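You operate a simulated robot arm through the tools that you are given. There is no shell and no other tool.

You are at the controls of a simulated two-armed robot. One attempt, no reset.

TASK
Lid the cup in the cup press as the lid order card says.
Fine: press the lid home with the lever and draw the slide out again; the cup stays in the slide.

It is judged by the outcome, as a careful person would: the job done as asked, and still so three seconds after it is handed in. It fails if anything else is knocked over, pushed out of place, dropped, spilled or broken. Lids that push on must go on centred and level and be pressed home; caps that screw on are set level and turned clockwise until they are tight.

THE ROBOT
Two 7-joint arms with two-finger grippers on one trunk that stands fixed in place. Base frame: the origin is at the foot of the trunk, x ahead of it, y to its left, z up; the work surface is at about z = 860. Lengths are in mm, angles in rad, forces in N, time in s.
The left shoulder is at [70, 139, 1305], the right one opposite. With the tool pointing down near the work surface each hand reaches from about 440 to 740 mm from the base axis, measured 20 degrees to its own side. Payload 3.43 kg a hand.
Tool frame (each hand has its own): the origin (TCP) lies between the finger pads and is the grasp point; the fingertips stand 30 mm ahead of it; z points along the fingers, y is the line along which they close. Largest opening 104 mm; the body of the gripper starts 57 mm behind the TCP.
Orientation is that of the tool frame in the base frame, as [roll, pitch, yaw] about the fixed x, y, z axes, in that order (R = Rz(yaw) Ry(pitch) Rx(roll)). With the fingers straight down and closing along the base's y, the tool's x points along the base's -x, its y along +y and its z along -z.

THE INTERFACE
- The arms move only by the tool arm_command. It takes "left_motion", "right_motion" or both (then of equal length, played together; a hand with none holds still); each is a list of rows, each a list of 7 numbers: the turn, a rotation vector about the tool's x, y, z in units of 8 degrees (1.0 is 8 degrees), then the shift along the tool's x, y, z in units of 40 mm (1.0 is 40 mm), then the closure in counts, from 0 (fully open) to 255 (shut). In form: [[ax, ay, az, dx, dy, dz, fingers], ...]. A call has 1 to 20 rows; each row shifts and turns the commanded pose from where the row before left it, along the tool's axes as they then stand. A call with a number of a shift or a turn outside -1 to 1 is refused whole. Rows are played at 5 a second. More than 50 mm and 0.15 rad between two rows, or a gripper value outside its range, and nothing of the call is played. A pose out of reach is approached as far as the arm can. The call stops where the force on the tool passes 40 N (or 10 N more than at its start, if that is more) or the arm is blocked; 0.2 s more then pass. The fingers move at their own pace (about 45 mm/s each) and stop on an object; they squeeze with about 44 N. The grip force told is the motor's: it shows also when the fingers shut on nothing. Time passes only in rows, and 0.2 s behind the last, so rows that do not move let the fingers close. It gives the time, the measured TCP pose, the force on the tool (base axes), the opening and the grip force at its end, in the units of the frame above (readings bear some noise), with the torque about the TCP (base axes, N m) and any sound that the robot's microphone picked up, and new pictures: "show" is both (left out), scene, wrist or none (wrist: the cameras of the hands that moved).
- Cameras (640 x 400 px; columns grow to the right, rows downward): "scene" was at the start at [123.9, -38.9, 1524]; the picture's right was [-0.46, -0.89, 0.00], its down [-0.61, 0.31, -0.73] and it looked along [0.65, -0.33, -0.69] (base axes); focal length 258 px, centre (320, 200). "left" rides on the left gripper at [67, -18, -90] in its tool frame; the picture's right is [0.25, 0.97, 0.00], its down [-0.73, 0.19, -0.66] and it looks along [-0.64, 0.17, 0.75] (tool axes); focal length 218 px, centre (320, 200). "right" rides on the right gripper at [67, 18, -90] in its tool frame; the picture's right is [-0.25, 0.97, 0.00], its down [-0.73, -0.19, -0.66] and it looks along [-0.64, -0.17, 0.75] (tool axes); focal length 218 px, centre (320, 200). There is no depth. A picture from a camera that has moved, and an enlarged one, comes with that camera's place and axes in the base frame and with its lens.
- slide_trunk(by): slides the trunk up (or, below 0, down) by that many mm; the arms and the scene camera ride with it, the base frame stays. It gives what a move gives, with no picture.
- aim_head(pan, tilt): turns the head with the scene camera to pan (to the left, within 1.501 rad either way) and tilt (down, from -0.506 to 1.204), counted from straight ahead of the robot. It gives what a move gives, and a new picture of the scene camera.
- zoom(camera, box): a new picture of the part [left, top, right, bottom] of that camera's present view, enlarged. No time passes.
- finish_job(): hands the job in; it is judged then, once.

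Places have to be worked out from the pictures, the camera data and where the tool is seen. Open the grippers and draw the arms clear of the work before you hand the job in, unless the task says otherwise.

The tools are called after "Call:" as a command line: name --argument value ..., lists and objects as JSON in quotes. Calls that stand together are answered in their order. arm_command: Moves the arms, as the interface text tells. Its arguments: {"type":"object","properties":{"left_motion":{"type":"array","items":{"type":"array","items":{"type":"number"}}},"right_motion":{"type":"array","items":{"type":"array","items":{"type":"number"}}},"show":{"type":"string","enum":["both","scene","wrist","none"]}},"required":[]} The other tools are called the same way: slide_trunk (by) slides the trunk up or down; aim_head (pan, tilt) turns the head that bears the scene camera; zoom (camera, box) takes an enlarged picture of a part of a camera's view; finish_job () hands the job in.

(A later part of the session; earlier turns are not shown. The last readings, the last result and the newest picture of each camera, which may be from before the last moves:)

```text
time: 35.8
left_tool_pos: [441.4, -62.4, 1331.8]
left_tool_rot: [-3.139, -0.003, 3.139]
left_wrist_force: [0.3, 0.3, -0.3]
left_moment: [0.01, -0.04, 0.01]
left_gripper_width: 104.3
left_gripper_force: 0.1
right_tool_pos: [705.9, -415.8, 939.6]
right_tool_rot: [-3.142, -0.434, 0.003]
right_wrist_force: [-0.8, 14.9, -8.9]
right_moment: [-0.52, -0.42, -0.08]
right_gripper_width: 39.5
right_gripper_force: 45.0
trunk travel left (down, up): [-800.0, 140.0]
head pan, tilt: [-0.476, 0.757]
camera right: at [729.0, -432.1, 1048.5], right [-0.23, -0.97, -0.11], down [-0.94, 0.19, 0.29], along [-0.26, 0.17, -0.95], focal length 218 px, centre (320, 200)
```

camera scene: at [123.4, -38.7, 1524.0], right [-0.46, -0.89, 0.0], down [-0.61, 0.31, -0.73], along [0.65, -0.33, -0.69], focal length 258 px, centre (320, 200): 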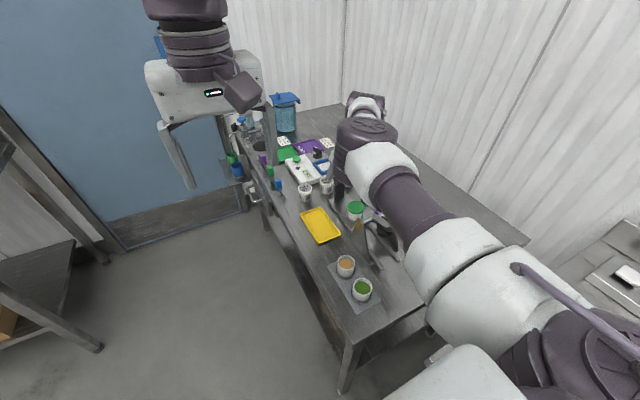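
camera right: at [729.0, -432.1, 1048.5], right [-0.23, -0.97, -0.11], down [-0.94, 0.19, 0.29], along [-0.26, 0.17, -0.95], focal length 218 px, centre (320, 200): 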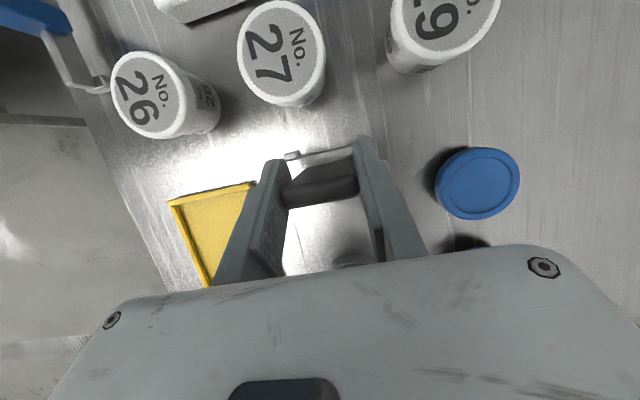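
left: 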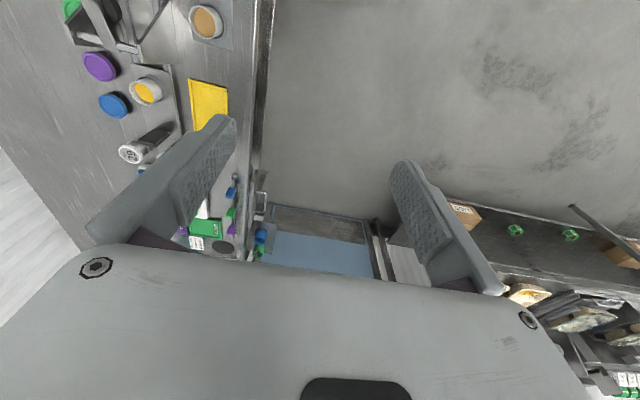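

The handle is gripped (45 N) but with 15 N of side load; I ease the hand +1.5 mm in y and 1 mm down to relieve it.

Call:
arm_command --right_motion '[[0, 0, 0, -0.0053, -0.019, 0.0113, 200], [0, 0, 0, -0.0053, -0.019, 0.0113, 200], [0, 0, 0, 0, 0, 0, 200]]' --show "none"

```text
time: 36.6
left_tool_pos: [441.3, -62.9, 1331.7]
left_tool_rot: [-3.141, -0.003, -3.141]
left_wrist_force: [-0.1, 1.0, 0.7]
left_moment: [0.01, 0.0, 0.03]
left_gripper_width: 103.8
left_gripper_force: 0.2
right_tool_pos: [706.4, -415.3, 940.7]
right_tool_rot: [3.139, -0.436, -0.001]
right_wrist_force: [1.6, 9.6, -1.0]
right_moment: [0.71, 1.11, 0.22]
right_gripper_width: 39.7
right_gripper_force: 44.7
trunk travel left (down, up): [-800.0, 140.0]
head pan, tilt: [-0.476, 0.757]
```

Side load is down to about 10 N. I begin drawing the slide inward (−x) slowly, 10 mm first, watching the force.

Call:
arm_command --right_motion '[[0, 0, 0, -0.0227, -0.0125, -0.0106, 200], [0, 0, 0, -0.0453, -0.0125, -0.0211, 200], [0, 0, 0, -0.0453, 0, -0.0211, 200], [0, 0, 0, -0.0453, 0, -0.0211, 200], [0, 0, 0, -0.0453, 0, -0.0211, 200], [0, 0, 0, -0.0227, 0, -0.0106, 200], [0, 0, 0, 0, 0, 0, 200]]' --show "scene"

Call:
zoom --camera "scene" --box '[325, 185, 395, 235]'

```text
time: 38.2
left_tool_pos: [439.8, -65.0, 1331.0]
left_tool_rot: [3.141, -0.001, 3.139]
left_wrist_force: [-0.5, 1.1, 0.8]
left_moment: [0.02, -0.03, 0.01]
left_gripper_width: 104.2
left_gripper_force: 0.0
right_tool_pos: [693.6, -415.1, 938.9]
right_tool_rot: [3.141, -0.439, -0.003]
right_wrist_force: [1.7, 0.5, 4.2]
right_moment: [0.84, -0.08, 0.19]
right_gripper_width: 39.4
right_gripper_force: 45.0
trunk travel left (down, up): [-800.0, 140.0]
head pan, tilt: [-0.476, 0.757]
camera scene: at [122.9, -38.1, 1524.1], right [-0.46, -0.89, 0.0], down [-0.61, 0.31, -0.73], along [0.65, -0.33, -0.69], focal length 258 px, centre (320, 200)
```

scene: 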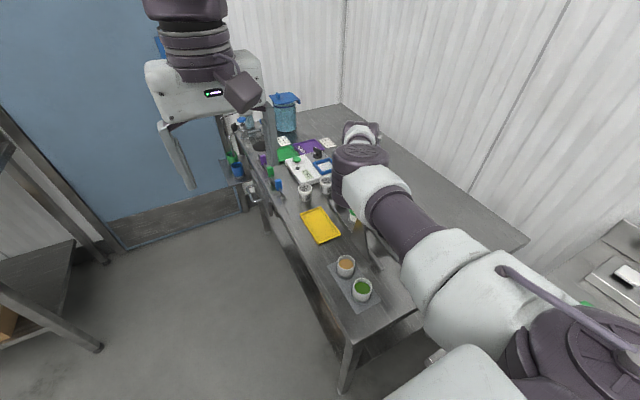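

```text
8.00 times, centred on (360, 210) of scene
camera zoom: at [122.9, -38.1, 1524.1], right [-0.46, -0.89, 0.0], down [-0.61, 0.31, -0.73], along [0.65, -0.33, -0.69], focal length 2068 px, centre (0, 120)
```

zoom: 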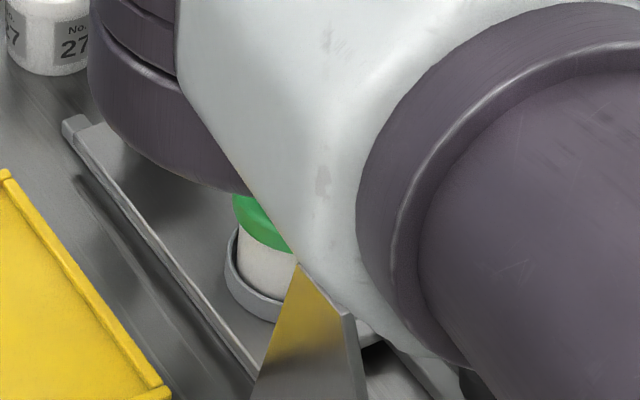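

The slide follows easily (about 12 mm in). I check with the left camera how the forearm stands over the lever.

Call:
zoom --camera "left" --box '[0, 0, 260, 220]'

Call:
aim_head --pan -0.9 --tilt 0.75

```text
1.82 times, centred on (130, 110) of left
camera zoom: at [373.5, -82.0, 1422.2], right [-0.25, 0.97, 0.0], down [0.73, 0.19, 0.66], along [0.64, 0.17, -0.75], focal length 397 px, centre (666, 364)
```

zoom: 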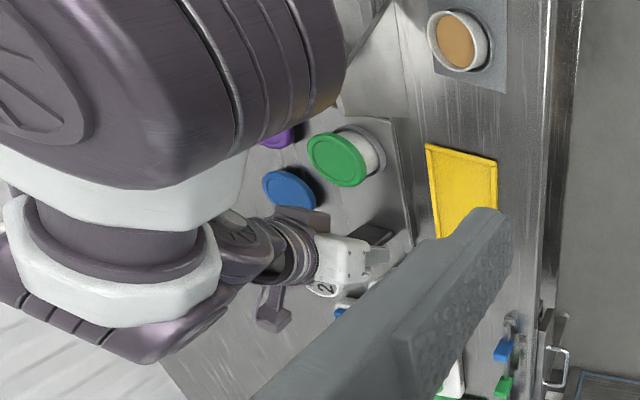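

```text
time: 39.1
left_tool_pos: [438.9, -64.4, 1331.9]
left_tool_rot: [3.141, 0.0, -3.142]
left_wrist_force: [0.5, -0.1, -0.5]
left_moment: [-0.03, -0.02, -0.03]
left_gripper_width: 104.1
left_gripper_force: 0.2
right_tool_pos: [693.2, -415.4, 941.0]
right_tool_rot: [3.138, -0.437, 0.001]
right_wrist_force: [-0.8, -0.8, 8.4]
right_moment: [0.3, -0.52, -0.08]
right_gripper_width: 39.8
right_gripper_force: 45.1
trunk travel left (down, up): [-800.0, 140.0]
head pan, tilt: [-0.901, 0.75]
camera scene: at [100.6, -65.5, 1524.7], right [-0.78, -0.62, 0.0], down [-0.42, 0.53, -0.73], along [0.46, -0.57, -0.68], focal length 258 px, centre (320, 200)
```

scene: 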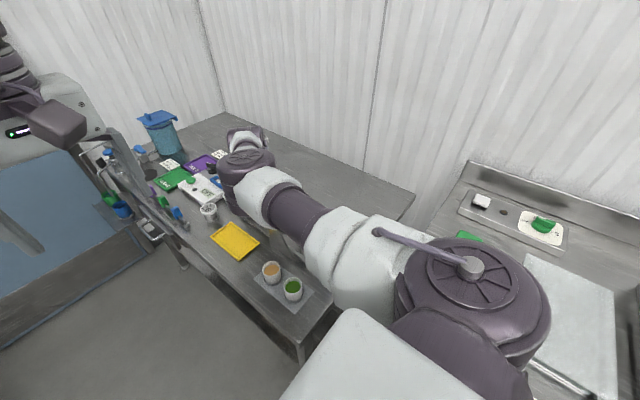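

The upper links are far above the lever. I continue to draw the slide in by about 75 mm at about 20 mm/s with the hand as it is.

Call:
arm_command --right_motion '[[0, 0, 0, -0.03, 0, -0.014, 200], [0, 0, 0, -0.06, 0, -0.028, 200], [0, 0, 0, -0.0906, 0, -0.0423, 200], [0, 0, 0, -0.0906, 0, -0.0423, 200], [0, 0, 0, -0.0906, 0, -0.0423, 200], [0, 0, 0, -0.0906, 0, -0.0423, 200], [0, 0, 0, -0.0906, 0, -0.0423, 200], [0, 0, 0, -0.0906, 0, -0.0423, 200], [0, 0, 0, -0.06, 0, -0.028, 200], [0, 0, 0, -0.03, 0, -0.014, 200], [0, 0, 0, 0, 0, 0, 200]]' --show "both"

Call:
zoom --camera "left" --box '[100, 0, 260, 130]'

```text
time: 41.5
left_tool_pos: [439.2, -64.2, 1332.4]
left_tool_rot: [-3.141, 0.001, -3.141]
left_wrist_force: [-0.8, 0.1, 0.2]
left_moment: [0.0, 0.02, 0.01]
left_gripper_width: 104.0
left_gripper_force: 0.0
right_tool_pos: [661.3, -414.7, 940.0]
right_tool_rot: [-3.141, -0.44, -0.001]
right_wrist_force: [1.4, -3.6, 7.4]
right_moment: [0.02, -0.19, 0.1]
right_gripper_width: 39.7
right_gripper_force: 44.4
trunk travel left (down, up): [-800.0, 140.0]
head pan, tilt: [-0.901, 0.75]
camera scene: at [100.8, -66.1, 1524.6], right [-0.78, -0.62, 0.0], down [-0.42, 0.53, -0.73], along [0.45, -0.57, -0.68], focal length 258 px, centre (320, 200)
camera right: at [684.1, -432.2, 1048.6], right [-0.23, -0.97, -0.11], down [-0.94, 0.19, 0.29], along [-0.26, 0.17, -0.95], focal length 218 px, centre (320, 200)
```

scene: 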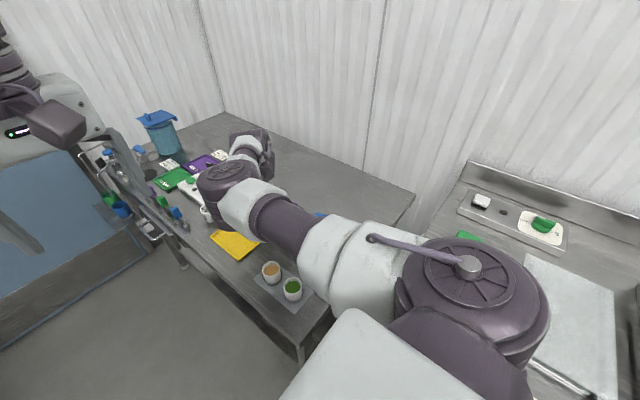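
right: 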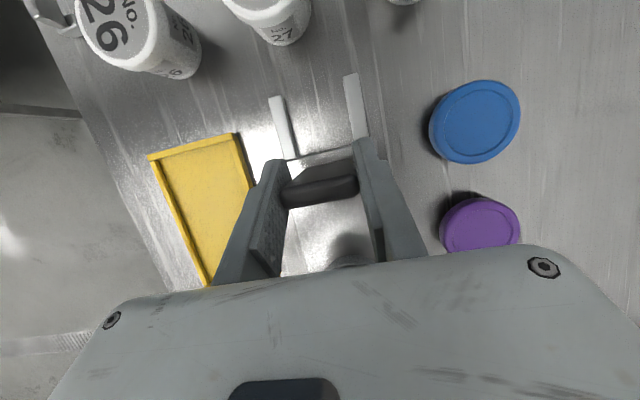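

```text
3.08 times, centred on (180, 65) of left
camera zoom: at [373.3, -82.9, 1422.2], right [-0.25, 0.97, 0.0], down [0.73, 0.19, 0.66], along [0.64, 0.17, -0.75], focal length 672 px, centre (751, 615)
```

zoom: 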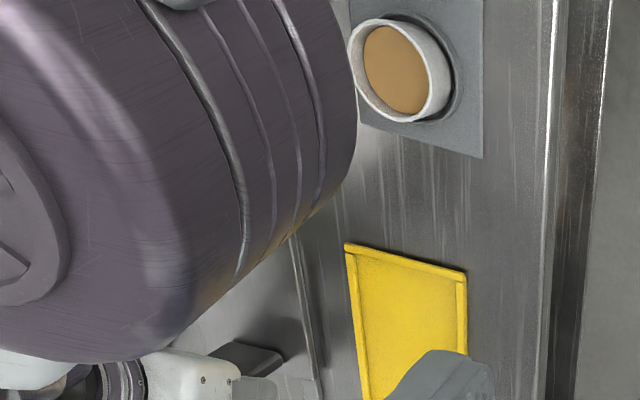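

The right elbow is swinging toward the left hand, so I move the left hand 120 mm to +y out of the way first.

Call:
arm_command --left_motion '[[0, 0, 0, 0, 0.75, 0, 0], [0, 0, 0, 0, 0.75, 0, 0], [0, 0, 0, 0, 0.75, 0, 0], [0, 0, 0, 0, 0.75, 0, 0]]' --show "both"

```text
time: 42.5
left_tool_pos: [440.1, 58.1, 1331.6]
left_tool_rot: [-3.141, 0.0, 3.14]
left_wrist_force: [-0.6, 0.5, 0.2]
left_moment: [0.01, -0.01, 0.02]
left_gripper_width: 103.8
left_gripper_force: 0.1
right_tool_pos: [661.0, -415.8, 939.2]
right_tool_rot: [-3.141, -0.438, -0.002]
right_wrist_force: [-1.4, -3.3, 6.9]
right_moment: [-0.13, -0.54, -0.02]
right_gripper_width: 39.4
right_gripper_force: 44.8
trunk travel left (down, up): [-800.0, 140.0]
head pan, tilt: [-0.901, 0.75]
camera scene: at [101.1, -65.7, 1524.6], right [-0.78, -0.62, 0.0], down [-0.42, 0.53, -0.73], along [0.45, -0.57, -0.68], focal length 258 px, centre (320, 200)
camera left: at [374.3, 39.5, 1422.3], right [-0.25, 0.97, 0.0], down [0.73, 0.19, 0.66], along [0.64, 0.17, -0.75], focal length 218 px, centre (320, 200)
```

scene: 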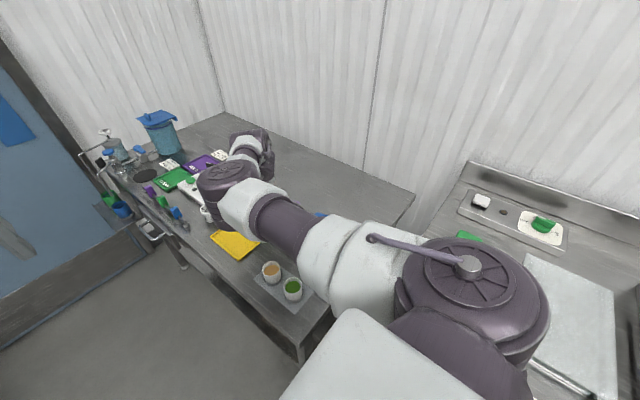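
left: 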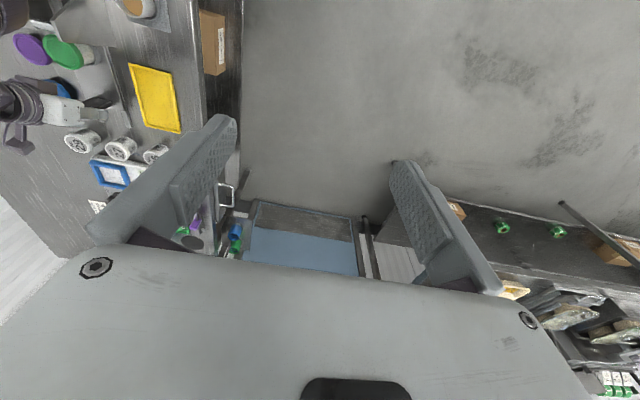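

The left camera now sees the lidded cup past the elbow. I continue to draw the slide in by about 44 mm.

Call:
arm_command --right_motion '[[0, 0, 0, -0.03, 0, -0.014, 200], [0, 0, 0, -0.06, 0, -0.028, 200], [0, 0, 0, -0.0906, 0, -0.0423, 200], [0, 0, 0, -0.0906, 0, -0.0423, 200], [0, 0, 0, -0.0906, 0, -0.0423, 200], [0, 0, 0, -0.0906, 0, -0.0423, 200], [0, 0, 0, -0.0906, 0, -0.0423, 200], [0, 0, 0, -0.0906, 0, -0.0423, 200], [0, 0, 0, -0.0906, 0, -0.0423, 200], [0, 0, 0, -0.0906, 0, -0.0423, 200], [0, 0, 0, -0.0906, 0, -0.0423, 200], [0, 0, 0, -0.06, 0, -0.028, 200], [0, 0, 0, -0.03, 0, -0.014, 200], [0, 0, 0, 0, 0, 0, 200]]' --show "both"

Call:
zoom --camera "left" --box '[0, 0, 160, 120]'

```text
time: 45.5
left_tool_pos: [440.0, 56.5, 1332.9]
left_tool_rot: [-3.141, 0.0, 3.141]
left_wrist_force: [0.2, -0.5, 0.3]
left_moment: [0.03, 0.01, 0.0]
left_gripper_width: 104.0
left_gripper_force: 0.0
right_tool_pos: [619.0, -415.6, 940.6]
right_tool_rot: [-3.14, -0.438, 0.0]
right_wrist_force: [1.7, -2.6, 3.1]
right_moment: [0.41, 0.89, 0.5]
right_gripper_width: 40.0
right_gripper_force: 44.7
trunk travel left (down, up): [-800.0, 140.0]
head pan, tilt: [-0.901, 0.75]
camera scene: at [102.0, -66.2, 1524.6], right [-0.78, -0.62, 0.0], down [-0.42, 0.53, -0.73], along [0.45, -0.57, -0.68], focal length 258 px, centre (320, 200)
camera right: at [641.5, -432.1, 1048.5], right [-0.23, -0.97, -0.11], down [-0.94, 0.19, 0.29], along [-0.26, 0.17, -0.95], focal length 218 px, centre (320, 200)
```

scene: 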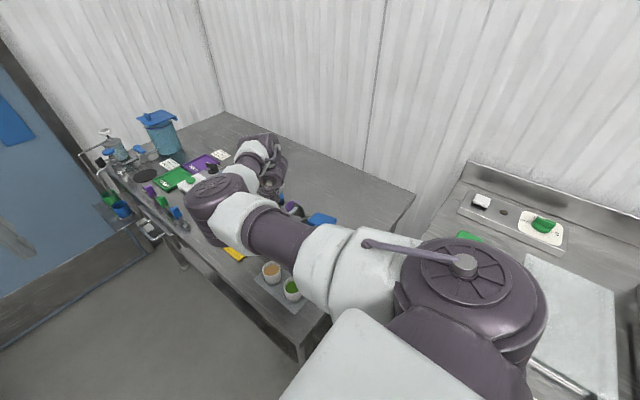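
right: 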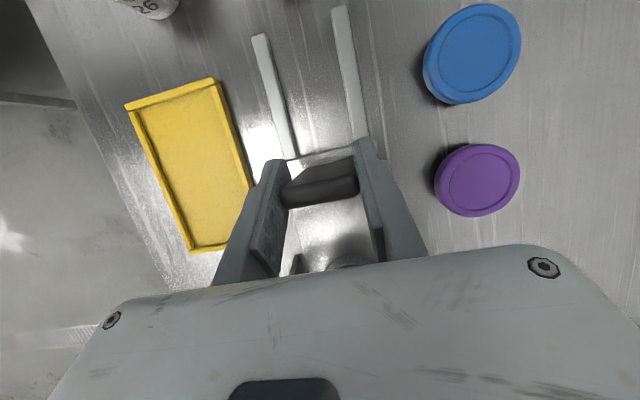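

```text
3.33 times, centred on (80, 60) of left
camera zoom: at [375.2, 38.7, 1422.1], right [-0.25, 0.97, 0.0], down [0.73, 0.19, 0.66], along [0.64, 0.17, -0.75], focal length 728 px, centre (1120, 667)
```

zoom: 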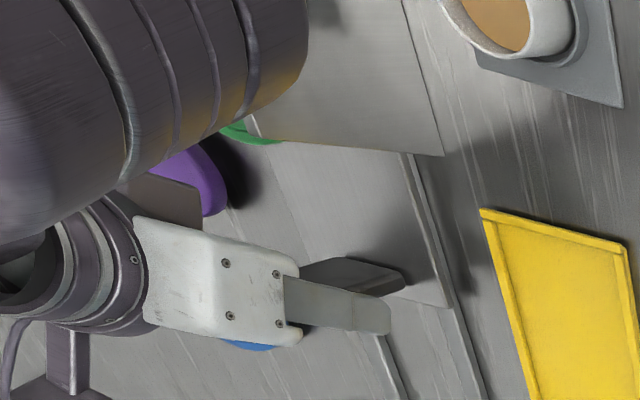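

The slide is in by about 87 mm and runs freely. Before the hand nears the hinge I regrip upright: I open the fingers, turn the hand to vertical about the grip point, and check.

Call:
arm_command --right_motion '[[0, 0, 0, 0, 0, 0, 140], [0, 0, 0, 0, 0, 0, 100], [0, 0, 0, 0, 0, 0, 90], [0, 0, 0, 0, 0, 0, 90], [0, -0.6274, 0, 0, 0, 0, 90], [0, -0.6274, 0, 0, 0, 0, 90], [0, -0.6274, 0, 0, 0, 0, 90], [0, -0.6274, 0, 0, 0, 0, 90], [0, -0.6274, 0, 0, 0, 0, 90], [0, 0, 0, 0, 0, 0, 90]]' --show "both"

Call:
zoom --camera "left" --box '[0, 0, 160, 120]'

```text
time: 47.7
left_tool_pos: [439.8, 58.5, 1332.3]
left_tool_rot: [-3.141, -0.002, -3.141]
left_wrist_force: [0.3, -0.2, -0.2]
left_moment: [-0.04, 0.04, -0.03]
left_gripper_width: 103.8
left_gripper_force: 0.0
right_tool_pos: [622.9, -420.3, 941.5]
right_tool_rot: [3.125, -0.047, -0.003]
right_wrist_force: [0.4, 0.4, 0.4]
right_moment: [-0.05, 0.01, 0.01]
right_gripper_width: 67.4
right_gripper_force: 0.1
right hand out of reach, approached as far as the arm can: row 9
trunk travel left (down, up): [-800.0, 140.0]
head pan, tilt: [-0.901, 0.75]
camera scene: at [102.3, -64.2, 1524.6], right [-0.78, -0.62, 0.0], down [-0.42, 0.53, -0.73], along [0.45, -0.57, -0.68], focal length 258 px, centre (320, 200)
camera right: at [686.4, -435.4, 1033.8], right [-0.25, -0.97, 0.0], down [-0.76, 0.2, 0.62], along [-0.6, 0.16, -0.79], focal length 218 px, centre (320, 200)
```

scene: 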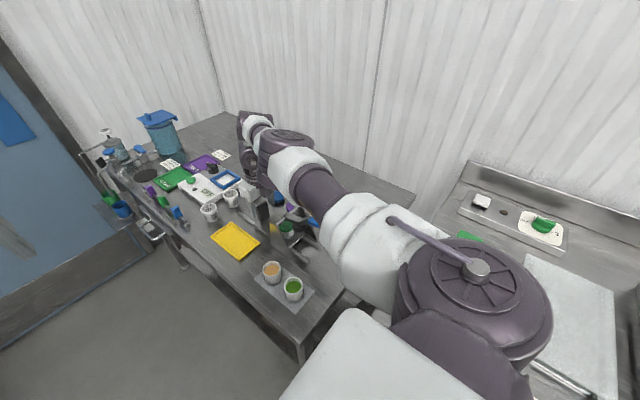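
right: 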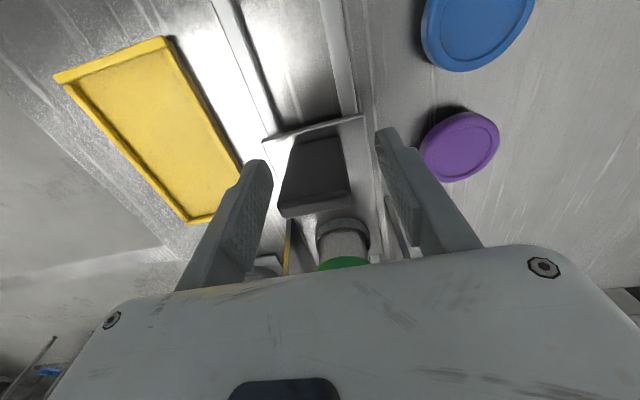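

```text
3.33 times, centred on (80, 60) of left
camera zoom: at [375.4, 40.6, 1421.9], right [-0.25, 0.97, 0.0], down [0.73, 0.19, 0.66], along [0.64, 0.17, -0.75], focal length 728 px, centre (1120, 667)
```

zoom: 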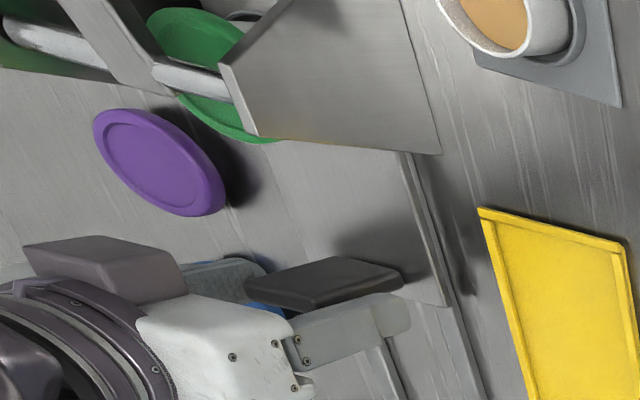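

Upright now (about 2.7° left), with the handle still between the fingers. I enlarge to centre on it again.

Call:
zoom --camera "right" --box '[240, 110, 430, 270]'

Call:
zoom --camera "left" --box '[0, 0, 100, 60]'

```text
2.50 times, centred on (335, 190) of right
camera zoom: at [686.4, -435.4, 1033.8], right [-0.25, -0.97, 0.0], down [-0.76, 0.2, 0.62], along [-0.6, 0.16, -0.79], focal length 546 px, centre (282, 225)
```

zoom: 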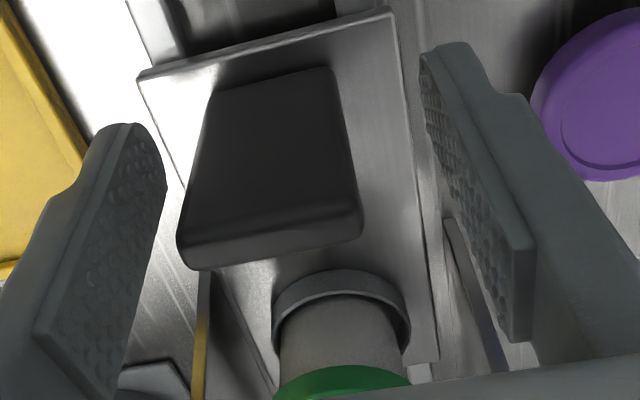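

```text
6.40 times, centred on (50, 30) of left
camera zoom: at [375.4, 40.6, 1421.9], right [-0.25, 0.97, 0.0], down [0.73, 0.19, 0.66], along [0.64, 0.17, -0.75], focal length 1397 px, centre (2048, 1288)
```

zoom: 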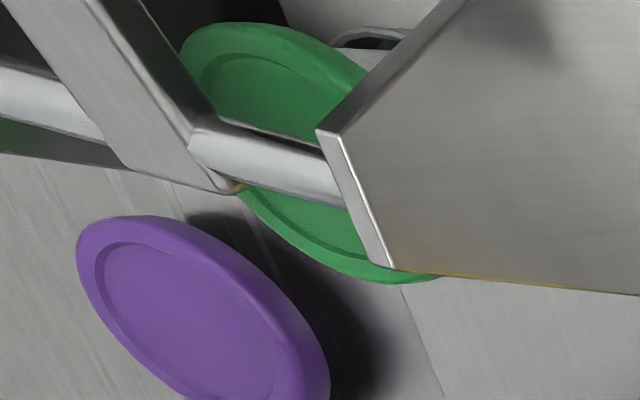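

The lid is still seated, now under the hinge rod. The handle's centre is about 3 mm to +y of the hand; I shift and grip again.

Call:
arm_command --right_motion '[[0, 0, 0, 0, -0.0825, 0, 90], [0, 0, 0, 0, 0, 0, 130], [0, 0, 0, 0, 0, 0, 160], [0, 0, 0, 0, 0, 0, 200], [0, 0, 0, 0, 0, 0, 200], [0, 0, 0, 0, 0, 0, 200]]' --show "wrist"

```text
time: 49.1
left_tool_pos: [441.3, 55.3, 1332.8]
left_tool_rot: [3.14, 0.0, -3.141]
left_wrist_force: [-0.7, 0.1, 0.5]
left_moment: [0.04, 0.02, 0.01]
left_gripper_width: 103.9
left_gripper_force: 0.1
right_tool_pos: [618.9, -415.6, 940.2]
right_tool_rot: [3.14, 0.002, -0.001]
right_wrist_force: [0.2, -11.6, 1.2]
right_moment: [-0.04, 0.29, 0.09]
right_gripper_width: 39.7
right_gripper_force: 45.1
trunk travel left (down, up): [-800.0, 140.0]
head pan, tilt: [-0.901, 0.75]
camera right: at [685.4, -432.3, 1028.1], right [-0.26, -0.97, 0.0], down [-0.73, 0.19, 0.66], along [-0.64, 0.17, -0.75], focal length 218 px, centre (320, 200)
```

right: 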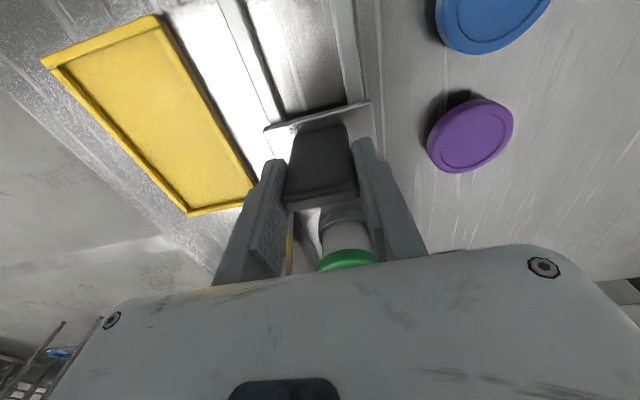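

The hand is exactly vertical now and holds the handle. I ease the side load and draw the slide in another 40 mm.

Call:
arm_command --right_motion '[[0, 0, 0, 0, 0.025, 0, 200], [0, 0, 0, -0.03, 0, 0, 200], [0, 0, 0, -0.07, 0, 0, 200], [0, 0, 0, -0.1, 0, 0, 200], [0, 0, 0, -0.1, 0, 0, 200], [0, 0, 0, -0.1, 0, 0, 200], [0, 0, 0, -0.1, 0, 0, 200], [0, 0, 0, -0.1, 0, 0, 200], [0, 0, 0, -0.1, 0, 0, 200], [0, 0, 0, -0.1, 0, 0, 200], [0, 0, 0, -0.1, 0, 0, 200], [0, 0, 0, -0.07, 0, 0, 200], [0, 0, 0, -0.03, 0, 0, 200], [0, 0, 0, 0, 0, 0, 200]]' --show "both"

Call:
zoom --camera "left" --box '[0, 0, 160, 100]'

```text
time: 52.1
left_tool_pos: [439.0, 55.4, 1332.9]
left_tool_rot: [3.14, -0.002, 3.14]
left_wrist_force: [0.5, 0.0, 0.3]
left_moment: [-0.03, -0.03, 0.02]
left_gripper_width: 103.9
left_gripper_force: 0.1
right_tool_pos: [578.8, -413.6, 940.6]
right_tool_rot: [-3.141, 0.001, -0.002]
right_wrist_force: [0.9, -14.6, 3.8]
right_moment: [-0.59, -0.38, 0.07]
right_gripper_width: 39.4
right_gripper_force: 44.9
trunk travel left (down, up): [-800.0, 140.0]
head pan, tilt: [-0.901, 0.75]
camera scene: at [101.7, -68.8, 1524.4], right [-0.78, -0.62, 0.0], down [-0.42, 0.54, -0.73], along [0.45, -0.57, -0.68], focal length 258 px, centre (320, 200)
camera right: at [645.3, -432.3, 1028.3], right [-0.25, -0.97, 0.0], down [-0.73, 0.19, 0.66], along [-0.64, 0.17, -0.75], focal length 218 px, centre (320, 200)
```

scene: 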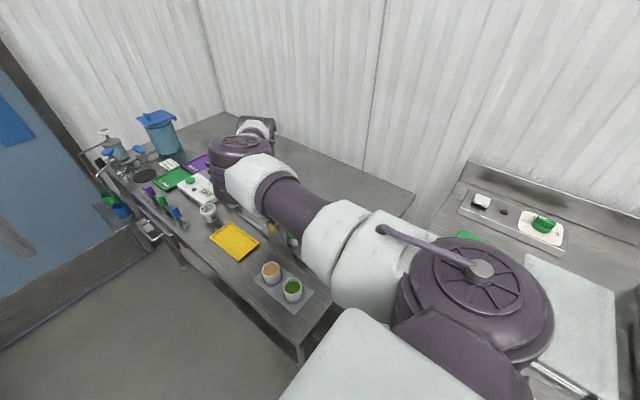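
right: 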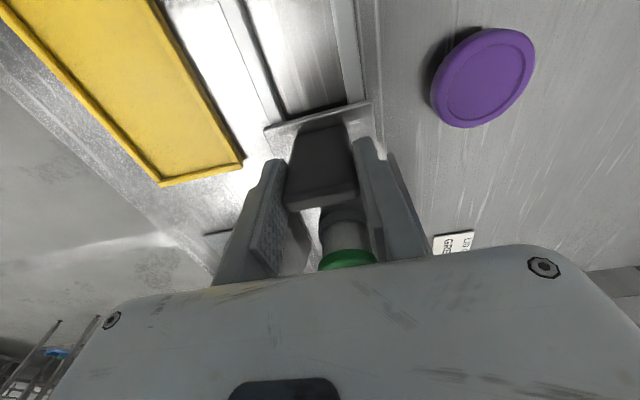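

```text
4.00 times, centred on (80, 50) of left
camera zoom: at [374.9, 36.2, 1422.2], right [-0.25, 0.97, 0.0], down [0.73, 0.19, 0.66], along [0.64, 0.17, -0.75], focal length 873 px, centre (1280, 800)
```

zoom: 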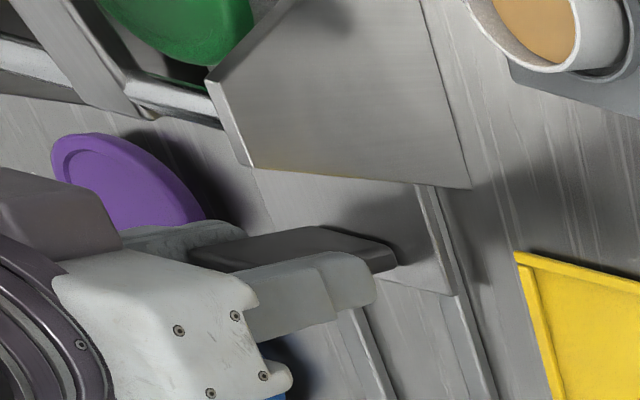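

The slide is in about 127 mm (cup near x ≈ 472). I move the left hand back a little so that its camera can see the press foot and lid together.

Call:
arm_command --left_motion '[[0, 0, 0, 0.6, -0.3, 0, 0], [0, 0, 0, 0.6, -0.3, 0, 0], [0, 0, 0, 0.6, -0.3, 0, 0], [0, 0, 0, 0.6, -0.3, 0, 0], [0, 0, 0, 0, 0, 0, 0]]' --show "wrist"

Call:
zoom --camera "left" --box '[0, 0, 180, 130]'

```text
time: 53.3
left_tool_pos: [345.0, 7.2, 1329.3]
left_tool_rot: [3.141, 0.001, -3.141]
left_wrist_force: [0.3, 0.0, -0.2]
left_moment: [0.03, 0.0, -0.02]
left_gripper_width: 103.9
left_gripper_force: 0.1
right_tool_pos: [577.2, -414.8, 938.9]
right_tool_rot: [-3.139, 0.001, -0.002]
right_wrist_force: [-0.5, -13.8, 1.8]
right_moment: [-0.56, -0.77, 0.05]
right_gripper_width: 39.4
right_gripper_force: 45.1
trunk travel left (down, up): [-800.0, 140.0]
head pan, tilt: [-0.901, 0.75]
camera left: at [278.2, -12.4, 1419.5], right [-0.25, 0.97, 0.0], down [0.73, 0.19, 0.66], along [0.64, 0.17, -0.75], focal length 218 px, centre (320, 200)
```

left: 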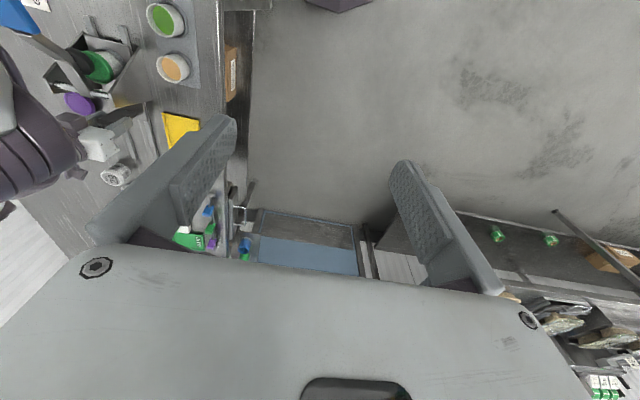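

```text
3.08 times, centred on (90, 65) of left
camera zoom: at [278.2, -12.4, 1419.5], right [-0.25, 0.97, 0.0], down [0.73, 0.19, 0.66], along [0.64, 0.17, -0.75], focal length 672 px, centre (1028, 615)
```

zoom: 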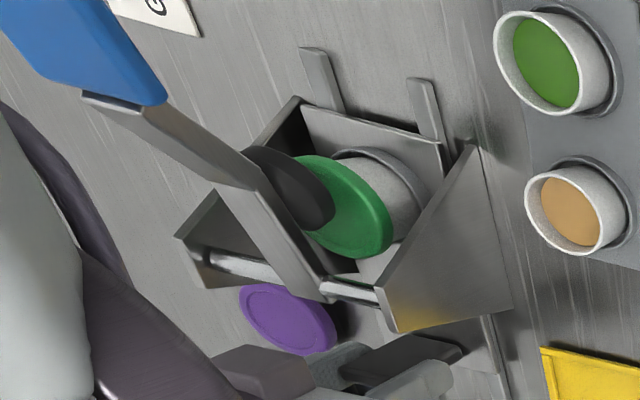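

This view shows foot, lid and slide end together. I enlarge it to measure how far the lid is from being centred under the foot.

Call:
zoom --camera "left" --box '[60, 30, 150, 90]'

```text
6.67 times, centred on (105, 60) of left
camera zoom: at [278.2, -12.4, 1419.5], right [-0.25, 0.97, 0.0], down [0.73, 0.19, 0.66], along [0.64, 0.17, -0.75], focal length 1455 px, centre (1753, 1133)
```

zoom: 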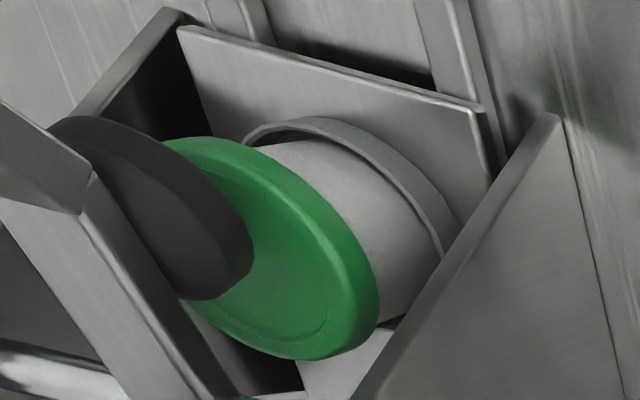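

Relative to the foot, the lid still has to go about 15 mm further in. I relieve the side load and draw another 12 mm.

Call:
arm_command --right_motion '[[0, 0, 0, 0, 0.035, 0, 200], [0, 0, 0, -0.05, 0, 0, 200], [0, 0, 0, -0.1, 0, 0, 200], [0, 0, 0, -0.1, 0, 0, 200], [0, 0, 0, -0.05, 0, 0, 200], [0, 0, 0, 0, 0, 0, 200]]' --show "none"

Call:
zoom --camera "left" --box '[60, 30, 150, 90]'

```text
time: 54.7
left_tool_pos: [344.7, 7.7, 1330.4]
left_tool_rot: [3.142, 0.0, 3.141]
left_wrist_force: [0.5, -0.3, -0.8]
left_moment: [-0.01, 0.02, -0.01]
left_gripper_width: 104.0
left_gripper_force: 0.0
right_tool_pos: [566.2, -414.6, 939.7]
right_tool_rot: [-3.141, 0.001, -0.001]
right_wrist_force: [0.7, -11.4, 6.4]
right_moment: [0.02, 0.59, -0.02]
right_gripper_width: 39.5
right_gripper_force: 45.3
trunk travel left (down, up): [-800.0, 140.0]
head pan, tilt: [-0.901, 0.75]
```

```text
6.67 times, centred on (105, 60) of left
camera zoom: at [278.4, -11.3, 1419.5], right [-0.25, 0.97, 0.0], down [0.73, 0.19, 0.66], along [0.64, 0.17, -0.75], focal length 1455 px, centre (1753, 1133)
```

zoom: 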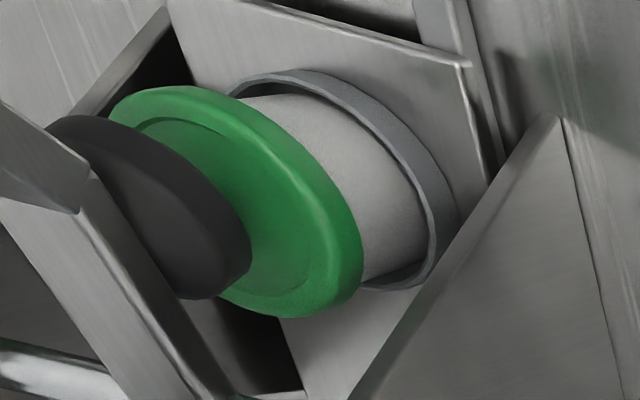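

The lid is nearly under the foot; about 3–4 mm are left by this view. I draw 3.5 mm more and watch for a stop.

Call:
arm_command --right_motion '[[0, 0, 0, 0, 0.025, 0, 200], [0, 0, 0, -0.045, 0, 0, 200], [0, 0, 0, -0.045, 0, 0, 200], [0, 0, 0, 0, 0, 0, 200]]' --show "none"

Call:
zoom --camera "left" --box '[60, 30, 150, 90]'

Call:
zoom --camera "right" --box '[240, 110, 430, 270]'

```text
time: 55.7
left_tool_pos: [345.4, 7.8, 1328.6]
left_tool_rot: [3.141, 0.0, 3.14]
left_wrist_force: [0.2, 0.2, -0.4]
left_moment: [0.01, -0.01, 0.01]
left_gripper_width: 104.3
left_gripper_force: 0.1
right_tool_pos: [565.3, -415.6, 939.7]
right_tool_rot: [-3.14, -0.003, 0.002]
right_wrist_force: [12.3, -11.3, 12.5]
right_moment: [0.15, 0.43, -0.04]
right_gripper_width: 39.5
right_gripper_force: 44.4
trunk travel left (down, up): [-800.0, 140.0]
head pan, tilt: [-0.901, 0.75]
```

```text
6.67 times, centred on (105, 60) of left
camera zoom: at [280.0, -10.3, 1419.3], right [-0.25, 0.97, 0.0], down [0.73, 0.19, 0.66], along [0.63, 0.17, -0.75], focal length 1455 px, centre (1753, 1133)
```

zoom: 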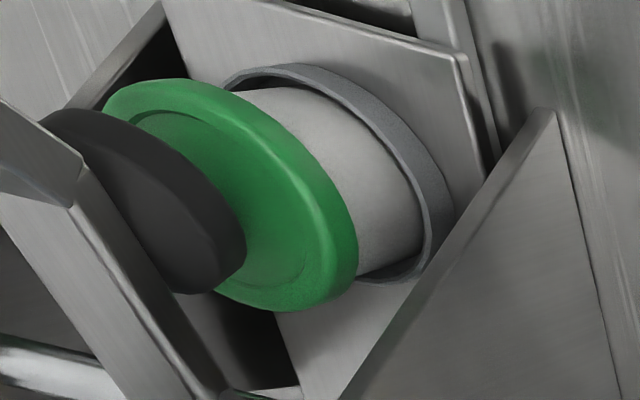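

```text
2.50 times, centred on (335, 190) of right
camera zoom: at [632.4, -432.0, 1028.5], right [-0.25, -0.97, 0.0], down [-0.73, 0.19, 0.66], along [-0.63, 0.17, -0.76], focal length 546 px, centre (282, 225)
```

zoom: 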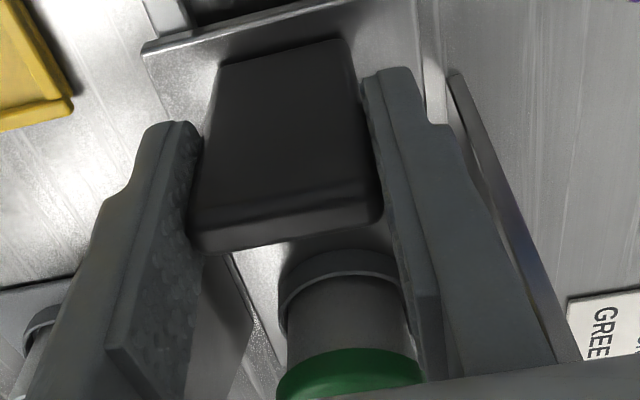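

The slide met its inner stop (12 N at x ≈ 565). I open the fingers in steps and raise the hand straight up.

Call:
arm_command --right_motion '[[0, 0, 0, 0.02, 0.02, 0, 180], [0, 0, 0, 0, 0, 0, 150], [0, 0, 0, 0, 0, 0, 120], [0, 0, 0, 0, 0, 0, 90], [0, 0, 0, 0, 0, 0, 90], [0, 0, 0, 0, 0, -0.3, 90], [0, 0, 0, 0, 0, -0.8, 90], [0, 0, 0, 0, 0, -0.9, 90], [0, 0, 0, 0, 0, -0.9, 90], [0, 0, 0, 0, 0, -0.9, 90]]' --show "both"

Call:
zoom --camera "left" --box '[0, 0, 180, 130]'

```text
time: 57.9
left_tool_pos: [343.5, 9.5, 1328.7]
left_tool_rot: [-3.141, 0.0, 3.141]
left_wrist_force: [-0.9, -0.3, 0.5]
left_moment: [-0.01, 0.0, 0.0]
left_gripper_width: 103.8
left_gripper_force: 0.0
right_tool_pos: [564.0, -414.4, 1093.0]
right_tool_rot: [-3.141, 0.001, 0.0]
right_wrist_force: [0.1, 0.4, 0.2]
right_moment: [-0.01, -0.02, 0.0]
right_gripper_width: 67.1
right_gripper_force: 0.1
trunk travel left (down, up): [-800.0, 140.0]
head pan, tilt: [-0.901, 0.75]
camera scene: at [100.8, -65.2, 1524.6], right [-0.78, -0.62, 0.0], down [-0.42, 0.53, -0.73], along [0.45, -0.57, -0.68], focal length 258 px, centre (320, 200)
camera right: at [629.8, -431.7, 1181.0], right [-0.25, -0.97, 0.0], down [-0.73, 0.19, 0.66], along [-0.64, 0.17, -0.75], focal length 218 px, centre (320, 200)
```

scene: 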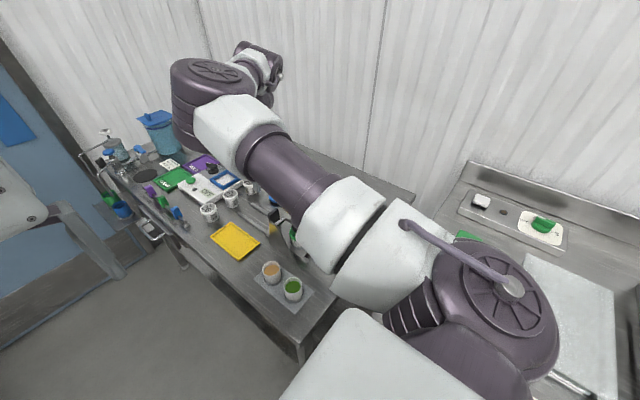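
right: 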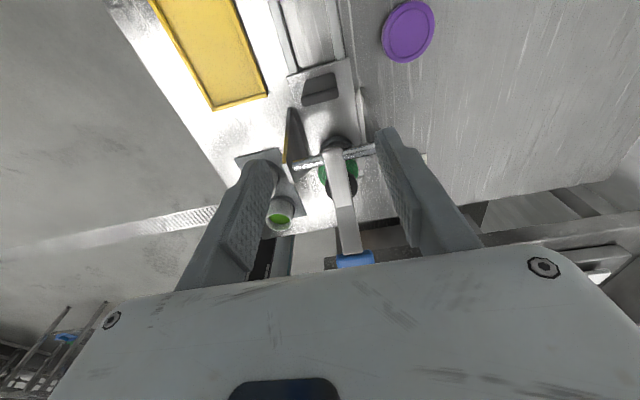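

```text
3.08 times, centred on (90, 65) of left
camera zoom: at [277.9, -8.9, 1419.5], right [-0.25, 0.97, 0.0], down [0.73, 0.19, 0.66], along [0.64, 0.17, -0.75], focal length 672 px, centre (1028, 615)
```

zoom: 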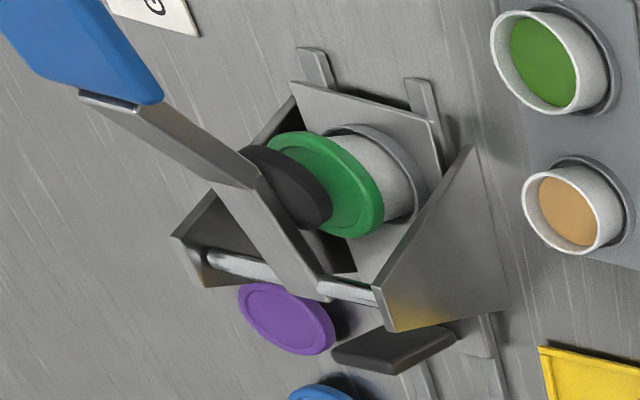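

The slide stayed in place with the cup under the foot. I enlarge the right camera's view from the hinge side to check that foot and lid line up sideways.

Call:
zoom --camera "right" --box '[290, 120, 400, 210]'

Call:
zoom --camera "left" --box '[60, 30, 150, 90]'

Call:
zoom --camera "left" --box '[0, 0, 70, 50]'

```text
4.44 times, centred on (345, 165) of right
camera zoom: at [629.8, -431.7, 1181.0], right [-0.25, -0.97, 0.0], down [-0.73, 0.19, 0.66], along [-0.64, 0.17, -0.75], focal length 970 px, centre (209, 356)
```

zoom: 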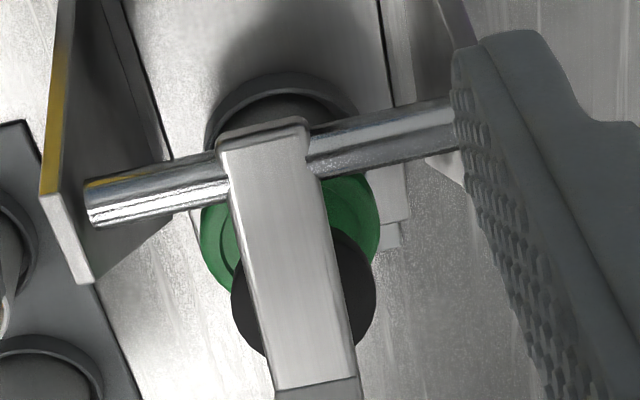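

```text
6.67 times, centred on (105, 60) of left
camera zoom: at [277.9, -8.9, 1419.5], right [-0.25, 0.97, 0.0], down [0.73, 0.19, 0.66], along [0.64, 0.17, -0.75], focal length 1455 px, centre (1753, 1133)
```

zoom: 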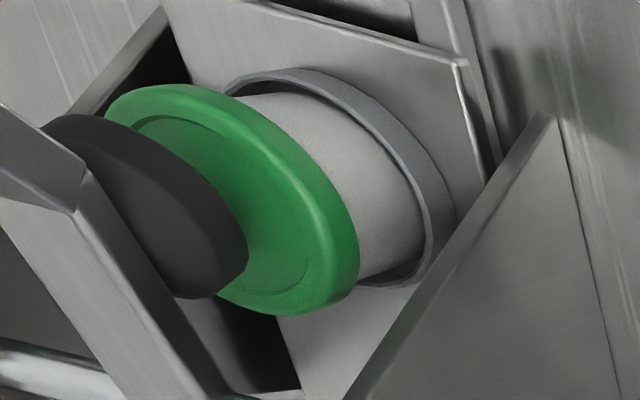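

```text
8.00 times, centred on (35, 25) of left
camera zoom: at [277.9, -8.9, 1419.5], right [-0.25, 0.97, 0.0], down [0.73, 0.19, 0.66], along [0.64, 0.17, -0.75], focal length 1746 px, centre (2600, 1600)
```

zoom: 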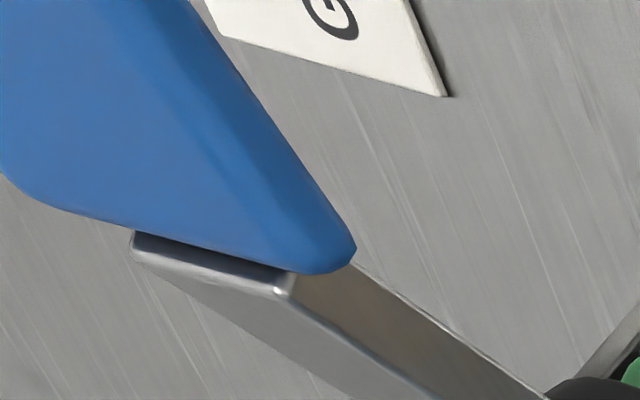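

Foot (≈458, -414.5) and lid (≈460, -413.5) line up within about 3 mm. Now I bring the right hand, fingers closed, high over the lever's blue handle to locate it.

Call:
arm_command --right_motion '[[0, 0, 0, 0, 0, -0.75, 150], [0, 0, 0, 0, 0, -0.75, 200], [0, 0, 0, -0.8, 0, 0, 255], [0, 0, 0, -0.8, 0, 0, 255], [0, 0, 0, -0.8, 0, 0, 255], [0, 0, 0, -0.8, 0, 0, 255], [0, 0, 0, -0.8, 0, 0, 255], [0, 0, 0, 0, 0, 0, 255]]' --show "both"

```text
time: 59.7
left_tool_pos: [345.3, 9.1, 1329.7]
left_tool_rot: [3.142, -0.001, -3.141]
left_wrist_force: [-0.2, 0.4, 0.2]
left_moment: [0.02, -0.01, 0.01]
left_gripper_width: 104.2
left_gripper_force: 0.1
right_tool_pos: [403.2, -416.1, 1151.3]
right_tool_rot: [-3.14, 0.001, 0.0]
right_wrist_force: [-0.2, 0.2, -0.5]
right_moment: [-0.01, 0.02, 0.01]
right_gripper_width: 0.0
right_gripper_force: 34.6
trunk travel left (down, up): [-800.0, 140.0]
head pan, tilt: [-0.901, 0.75]
camera scene: at [102.2, -66.0, 1524.5], right [-0.78, -0.62, 0.0], down [-0.42, 0.53, -0.73], along [0.45, -0.57, -0.68], focal length 258 px, centre (320, 200)
camera right: at [469.5, -433.2, 1240.5], right [-0.25, -0.97, 0.0], down [-0.73, 0.19, 0.66], along [-0.64, 0.17, -0.75], focal length 218 px, centre (320, 200)
```

scene: 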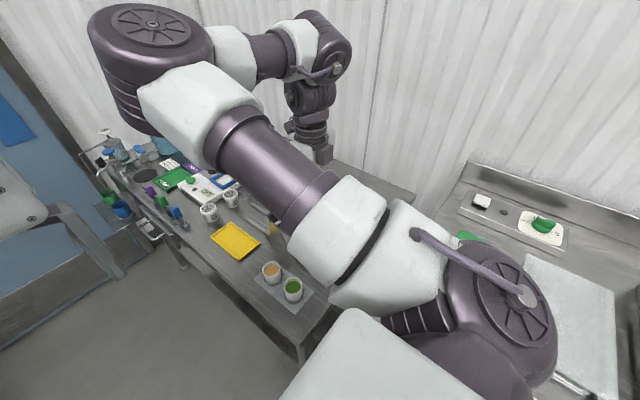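
right: 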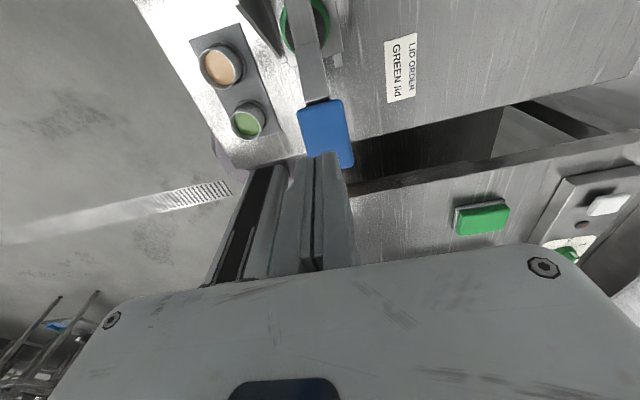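

The handle shows just ahead of the closed fingertips. I enlarge it to work out its place.

Call:
zoom --camera "right" --box '[270, 70, 390, 190]'

Call:
zoom --camera "left" --box '[0, 0, 120, 90]'

```text
3.33 times, centred on (330, 130) of right
camera zoom: at [469.5, -433.2, 1240.5], right [-0.25, -0.97, 0.0], down [-0.73, 0.19, 0.66], along [-0.64, 0.17, -0.75], focal length 728 px, centre (287, 433)
```

zoom: 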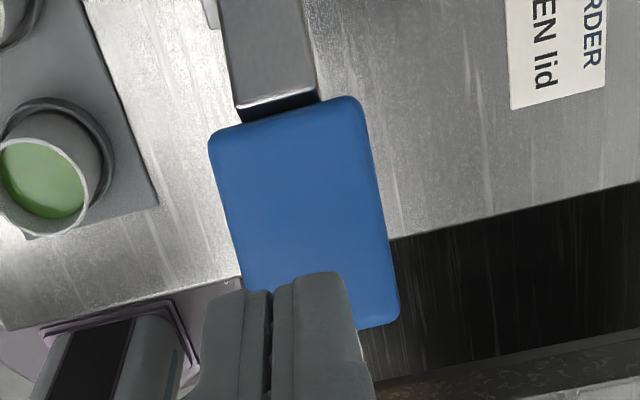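

```text
4.44 times, centred on (60, 45) of left
camera zoom: at [279.2, -9.5, 1419.3], right [-0.25, 0.97, 0.0], down [0.73, 0.19, 0.66], along [0.64, 0.17, -0.75], focal length 970 px, centre (1476, 889)
```

zoom: 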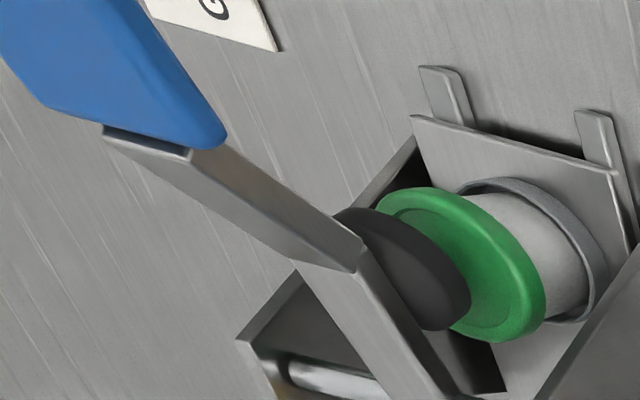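

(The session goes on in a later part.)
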